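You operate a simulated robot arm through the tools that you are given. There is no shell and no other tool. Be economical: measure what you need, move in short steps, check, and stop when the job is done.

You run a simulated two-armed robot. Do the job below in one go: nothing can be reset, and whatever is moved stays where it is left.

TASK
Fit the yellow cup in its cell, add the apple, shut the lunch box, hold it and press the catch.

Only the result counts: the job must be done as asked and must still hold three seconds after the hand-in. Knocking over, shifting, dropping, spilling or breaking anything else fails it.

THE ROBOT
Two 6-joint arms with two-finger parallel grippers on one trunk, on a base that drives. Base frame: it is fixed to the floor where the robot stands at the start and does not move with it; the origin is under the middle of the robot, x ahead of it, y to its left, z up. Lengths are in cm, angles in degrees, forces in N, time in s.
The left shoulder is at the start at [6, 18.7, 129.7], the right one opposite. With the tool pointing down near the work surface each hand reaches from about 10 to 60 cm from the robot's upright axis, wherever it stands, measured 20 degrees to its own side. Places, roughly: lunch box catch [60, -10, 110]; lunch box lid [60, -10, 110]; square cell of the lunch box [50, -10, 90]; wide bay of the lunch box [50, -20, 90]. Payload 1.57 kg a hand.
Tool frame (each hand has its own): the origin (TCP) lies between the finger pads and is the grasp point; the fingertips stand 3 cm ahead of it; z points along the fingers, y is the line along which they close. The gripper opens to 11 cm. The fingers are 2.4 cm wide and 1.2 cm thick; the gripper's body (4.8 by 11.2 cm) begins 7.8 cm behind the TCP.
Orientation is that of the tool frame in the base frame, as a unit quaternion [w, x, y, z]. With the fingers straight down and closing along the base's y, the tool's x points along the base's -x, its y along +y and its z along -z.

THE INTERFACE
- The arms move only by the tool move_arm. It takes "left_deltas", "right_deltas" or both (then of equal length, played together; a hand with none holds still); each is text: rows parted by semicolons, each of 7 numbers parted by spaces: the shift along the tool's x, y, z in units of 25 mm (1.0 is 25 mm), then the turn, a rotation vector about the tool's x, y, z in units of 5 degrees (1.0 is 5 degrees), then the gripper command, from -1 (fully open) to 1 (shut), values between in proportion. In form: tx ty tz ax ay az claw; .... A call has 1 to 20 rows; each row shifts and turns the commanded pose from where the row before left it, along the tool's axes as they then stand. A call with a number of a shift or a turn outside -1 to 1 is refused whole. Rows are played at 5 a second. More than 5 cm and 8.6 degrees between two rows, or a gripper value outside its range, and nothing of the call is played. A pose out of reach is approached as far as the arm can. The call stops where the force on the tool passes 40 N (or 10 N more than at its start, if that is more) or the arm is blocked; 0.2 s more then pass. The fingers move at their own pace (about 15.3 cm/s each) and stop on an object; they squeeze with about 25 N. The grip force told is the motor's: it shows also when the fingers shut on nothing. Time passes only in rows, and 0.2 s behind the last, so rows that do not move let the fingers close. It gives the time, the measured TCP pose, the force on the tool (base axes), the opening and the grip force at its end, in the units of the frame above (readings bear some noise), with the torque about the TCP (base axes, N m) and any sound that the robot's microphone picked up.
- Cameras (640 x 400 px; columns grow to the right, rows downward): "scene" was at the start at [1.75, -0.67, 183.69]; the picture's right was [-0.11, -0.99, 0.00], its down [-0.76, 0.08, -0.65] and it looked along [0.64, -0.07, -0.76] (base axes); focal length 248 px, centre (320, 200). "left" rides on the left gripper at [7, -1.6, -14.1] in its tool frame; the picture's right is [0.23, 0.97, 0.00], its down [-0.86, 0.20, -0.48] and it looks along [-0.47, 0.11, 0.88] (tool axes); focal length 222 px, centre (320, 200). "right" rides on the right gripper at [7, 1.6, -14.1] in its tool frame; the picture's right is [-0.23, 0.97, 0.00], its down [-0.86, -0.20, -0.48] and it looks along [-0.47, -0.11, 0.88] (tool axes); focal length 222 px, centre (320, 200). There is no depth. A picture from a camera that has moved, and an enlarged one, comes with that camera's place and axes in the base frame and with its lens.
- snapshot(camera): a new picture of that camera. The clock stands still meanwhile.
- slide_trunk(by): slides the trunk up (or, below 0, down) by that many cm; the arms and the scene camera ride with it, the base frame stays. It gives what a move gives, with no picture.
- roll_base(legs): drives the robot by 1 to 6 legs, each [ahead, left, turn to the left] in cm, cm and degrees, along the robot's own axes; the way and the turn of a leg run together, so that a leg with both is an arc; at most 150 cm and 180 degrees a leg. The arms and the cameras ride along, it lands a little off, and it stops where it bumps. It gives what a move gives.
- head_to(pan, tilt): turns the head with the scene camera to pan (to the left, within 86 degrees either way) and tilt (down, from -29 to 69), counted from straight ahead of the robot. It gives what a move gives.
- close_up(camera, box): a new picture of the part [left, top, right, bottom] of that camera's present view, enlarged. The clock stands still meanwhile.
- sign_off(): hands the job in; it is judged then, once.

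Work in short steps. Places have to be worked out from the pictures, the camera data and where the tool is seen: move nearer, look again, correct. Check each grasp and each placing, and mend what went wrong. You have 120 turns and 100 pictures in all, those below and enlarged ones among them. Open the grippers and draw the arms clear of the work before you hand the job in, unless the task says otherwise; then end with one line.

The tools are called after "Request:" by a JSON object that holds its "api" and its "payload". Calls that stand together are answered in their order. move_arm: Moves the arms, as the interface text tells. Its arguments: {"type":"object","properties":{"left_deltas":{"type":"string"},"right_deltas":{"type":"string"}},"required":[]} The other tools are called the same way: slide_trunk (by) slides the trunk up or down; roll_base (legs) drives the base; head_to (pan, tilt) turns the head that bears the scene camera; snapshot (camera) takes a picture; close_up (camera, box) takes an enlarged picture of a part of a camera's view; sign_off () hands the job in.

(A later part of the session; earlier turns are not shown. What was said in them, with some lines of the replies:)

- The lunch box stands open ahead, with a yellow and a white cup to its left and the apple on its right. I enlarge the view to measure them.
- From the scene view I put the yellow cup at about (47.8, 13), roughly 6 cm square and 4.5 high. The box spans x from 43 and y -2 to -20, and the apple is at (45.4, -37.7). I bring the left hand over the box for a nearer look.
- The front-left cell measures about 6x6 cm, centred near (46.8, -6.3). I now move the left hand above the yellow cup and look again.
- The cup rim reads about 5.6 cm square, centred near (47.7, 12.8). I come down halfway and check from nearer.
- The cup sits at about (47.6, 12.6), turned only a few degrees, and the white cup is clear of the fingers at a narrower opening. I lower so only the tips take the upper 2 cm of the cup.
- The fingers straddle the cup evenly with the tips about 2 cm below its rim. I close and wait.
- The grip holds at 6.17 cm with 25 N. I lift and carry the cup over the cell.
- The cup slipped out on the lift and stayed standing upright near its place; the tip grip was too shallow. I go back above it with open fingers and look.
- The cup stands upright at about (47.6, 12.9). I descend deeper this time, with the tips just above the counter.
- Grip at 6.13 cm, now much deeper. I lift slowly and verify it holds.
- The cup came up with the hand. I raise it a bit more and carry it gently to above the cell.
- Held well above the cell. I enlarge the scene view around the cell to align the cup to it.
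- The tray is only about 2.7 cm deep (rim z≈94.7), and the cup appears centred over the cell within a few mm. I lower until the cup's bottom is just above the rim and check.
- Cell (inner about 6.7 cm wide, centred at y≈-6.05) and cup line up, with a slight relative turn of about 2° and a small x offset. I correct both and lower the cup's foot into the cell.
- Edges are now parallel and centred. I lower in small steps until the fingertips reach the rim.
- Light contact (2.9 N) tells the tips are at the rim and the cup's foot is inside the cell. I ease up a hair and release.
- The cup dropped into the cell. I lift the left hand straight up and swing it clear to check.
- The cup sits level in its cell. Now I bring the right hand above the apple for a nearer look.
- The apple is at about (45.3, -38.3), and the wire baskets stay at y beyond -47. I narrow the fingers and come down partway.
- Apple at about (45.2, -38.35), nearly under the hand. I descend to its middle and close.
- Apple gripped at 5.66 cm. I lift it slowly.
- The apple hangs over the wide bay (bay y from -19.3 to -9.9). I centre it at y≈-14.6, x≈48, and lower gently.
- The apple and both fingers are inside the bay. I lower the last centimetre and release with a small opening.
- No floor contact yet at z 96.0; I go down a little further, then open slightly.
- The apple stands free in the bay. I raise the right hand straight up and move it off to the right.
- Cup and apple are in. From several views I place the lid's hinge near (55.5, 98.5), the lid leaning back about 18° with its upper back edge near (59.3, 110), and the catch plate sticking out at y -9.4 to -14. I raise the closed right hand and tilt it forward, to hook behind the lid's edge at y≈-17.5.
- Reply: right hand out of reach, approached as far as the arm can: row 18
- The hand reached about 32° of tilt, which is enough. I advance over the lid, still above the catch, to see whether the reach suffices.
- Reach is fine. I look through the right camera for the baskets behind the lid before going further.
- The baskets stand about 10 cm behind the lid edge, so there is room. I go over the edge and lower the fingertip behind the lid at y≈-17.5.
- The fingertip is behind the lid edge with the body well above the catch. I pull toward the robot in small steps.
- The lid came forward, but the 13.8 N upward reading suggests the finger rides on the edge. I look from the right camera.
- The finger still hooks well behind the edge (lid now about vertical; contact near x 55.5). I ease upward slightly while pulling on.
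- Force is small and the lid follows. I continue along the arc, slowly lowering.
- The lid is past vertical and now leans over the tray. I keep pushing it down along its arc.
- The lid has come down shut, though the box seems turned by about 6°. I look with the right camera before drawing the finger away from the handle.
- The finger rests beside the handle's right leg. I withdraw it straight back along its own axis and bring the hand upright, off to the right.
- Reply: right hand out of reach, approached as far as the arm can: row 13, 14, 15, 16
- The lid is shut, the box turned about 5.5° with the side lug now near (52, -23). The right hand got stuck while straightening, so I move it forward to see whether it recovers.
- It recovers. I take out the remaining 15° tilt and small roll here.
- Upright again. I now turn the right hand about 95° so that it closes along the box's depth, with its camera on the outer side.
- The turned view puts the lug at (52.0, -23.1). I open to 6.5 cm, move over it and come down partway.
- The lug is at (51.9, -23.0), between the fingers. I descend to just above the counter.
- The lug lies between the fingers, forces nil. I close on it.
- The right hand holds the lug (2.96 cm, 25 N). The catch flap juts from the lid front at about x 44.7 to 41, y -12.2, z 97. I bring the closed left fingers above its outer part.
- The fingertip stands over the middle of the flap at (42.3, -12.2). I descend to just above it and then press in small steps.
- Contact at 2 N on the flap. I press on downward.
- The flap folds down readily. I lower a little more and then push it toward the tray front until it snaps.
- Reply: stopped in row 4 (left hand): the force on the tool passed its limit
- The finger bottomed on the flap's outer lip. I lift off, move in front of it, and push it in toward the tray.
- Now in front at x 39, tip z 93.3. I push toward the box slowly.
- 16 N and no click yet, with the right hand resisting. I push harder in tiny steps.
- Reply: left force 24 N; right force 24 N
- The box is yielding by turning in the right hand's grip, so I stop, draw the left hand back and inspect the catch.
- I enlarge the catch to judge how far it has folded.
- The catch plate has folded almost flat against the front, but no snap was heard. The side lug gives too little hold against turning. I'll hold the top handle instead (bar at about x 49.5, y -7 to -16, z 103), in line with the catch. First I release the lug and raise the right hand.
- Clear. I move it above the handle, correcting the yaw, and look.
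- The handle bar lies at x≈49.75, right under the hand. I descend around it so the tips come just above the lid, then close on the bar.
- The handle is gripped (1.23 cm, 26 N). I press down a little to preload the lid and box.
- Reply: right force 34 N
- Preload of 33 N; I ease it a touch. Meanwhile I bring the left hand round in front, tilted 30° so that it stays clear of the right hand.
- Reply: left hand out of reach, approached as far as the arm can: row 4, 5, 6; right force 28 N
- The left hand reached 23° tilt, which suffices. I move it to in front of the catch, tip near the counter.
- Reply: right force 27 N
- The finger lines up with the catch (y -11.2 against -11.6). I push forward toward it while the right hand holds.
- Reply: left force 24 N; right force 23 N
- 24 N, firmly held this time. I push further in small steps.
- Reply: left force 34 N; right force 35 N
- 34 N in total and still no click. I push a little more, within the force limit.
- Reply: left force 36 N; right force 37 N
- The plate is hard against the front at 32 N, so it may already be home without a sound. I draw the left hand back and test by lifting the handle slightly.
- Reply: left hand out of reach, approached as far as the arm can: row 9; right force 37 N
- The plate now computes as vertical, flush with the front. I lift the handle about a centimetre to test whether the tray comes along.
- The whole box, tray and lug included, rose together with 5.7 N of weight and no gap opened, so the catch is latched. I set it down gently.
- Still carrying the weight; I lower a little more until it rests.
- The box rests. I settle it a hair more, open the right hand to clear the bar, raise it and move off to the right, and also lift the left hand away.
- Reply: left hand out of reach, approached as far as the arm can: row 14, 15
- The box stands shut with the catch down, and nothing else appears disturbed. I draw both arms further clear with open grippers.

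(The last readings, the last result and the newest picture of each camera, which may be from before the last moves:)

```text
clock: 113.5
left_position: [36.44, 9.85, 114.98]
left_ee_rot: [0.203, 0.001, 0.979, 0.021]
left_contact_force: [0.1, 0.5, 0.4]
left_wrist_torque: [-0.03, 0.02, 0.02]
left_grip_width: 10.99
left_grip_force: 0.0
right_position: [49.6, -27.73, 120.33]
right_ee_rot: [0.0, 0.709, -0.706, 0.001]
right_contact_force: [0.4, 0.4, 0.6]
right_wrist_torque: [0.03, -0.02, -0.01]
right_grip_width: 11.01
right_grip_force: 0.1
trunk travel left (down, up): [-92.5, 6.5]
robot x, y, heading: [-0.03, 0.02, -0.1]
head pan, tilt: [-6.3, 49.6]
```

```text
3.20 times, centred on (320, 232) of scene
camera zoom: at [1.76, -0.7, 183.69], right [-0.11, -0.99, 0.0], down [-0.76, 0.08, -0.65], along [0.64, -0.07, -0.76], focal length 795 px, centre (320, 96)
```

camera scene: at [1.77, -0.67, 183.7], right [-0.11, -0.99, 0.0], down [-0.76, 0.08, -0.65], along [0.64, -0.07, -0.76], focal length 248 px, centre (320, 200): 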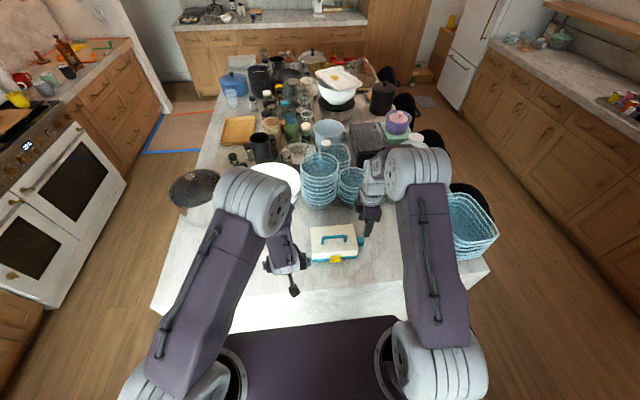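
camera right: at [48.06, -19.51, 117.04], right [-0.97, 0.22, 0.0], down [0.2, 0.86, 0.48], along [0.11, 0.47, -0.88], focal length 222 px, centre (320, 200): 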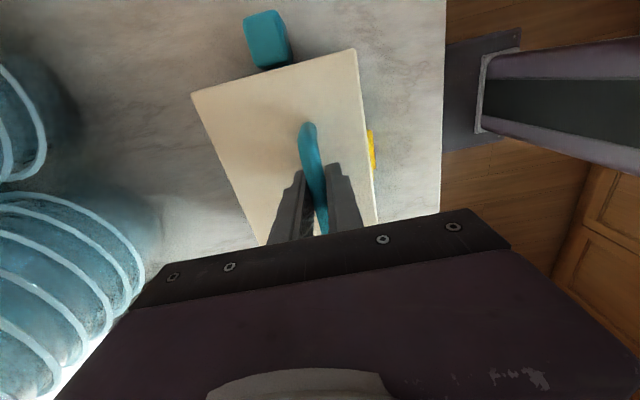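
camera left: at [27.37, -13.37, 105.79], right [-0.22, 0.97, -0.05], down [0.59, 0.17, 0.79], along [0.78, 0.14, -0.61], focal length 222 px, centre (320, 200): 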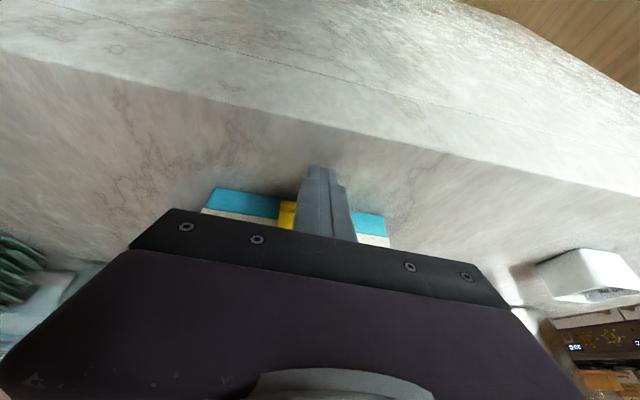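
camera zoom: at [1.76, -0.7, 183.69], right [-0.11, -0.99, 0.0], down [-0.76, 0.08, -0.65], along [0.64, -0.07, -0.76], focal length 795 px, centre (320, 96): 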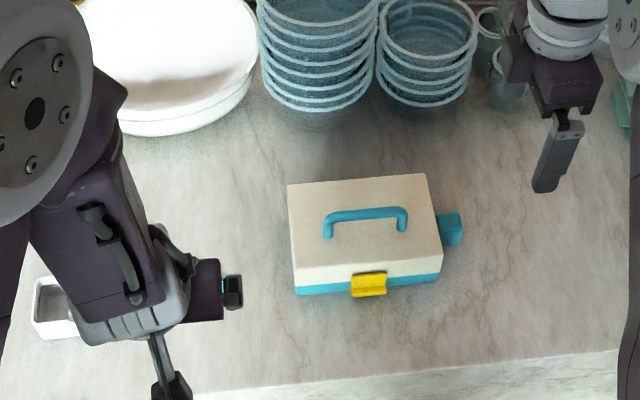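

The box is shut and latched, the other items stand where they were, and both arms are clear with open grippers. I hand the job in.

Request:
{"api": "sign_off", "payload": {}}

```text
The job is handed in.
```

The yellow cup is in its cell, the apple is in the bay, and the lunch box is shut and handed in. The right hand held the top handle while the left pressed the catch. I heard no click, but the whole box rose together when I lifted it by the handle. The box itself ended up shifted about 2 cm back from where it started, and the cup slipped out of the first grasp but stayed upright.
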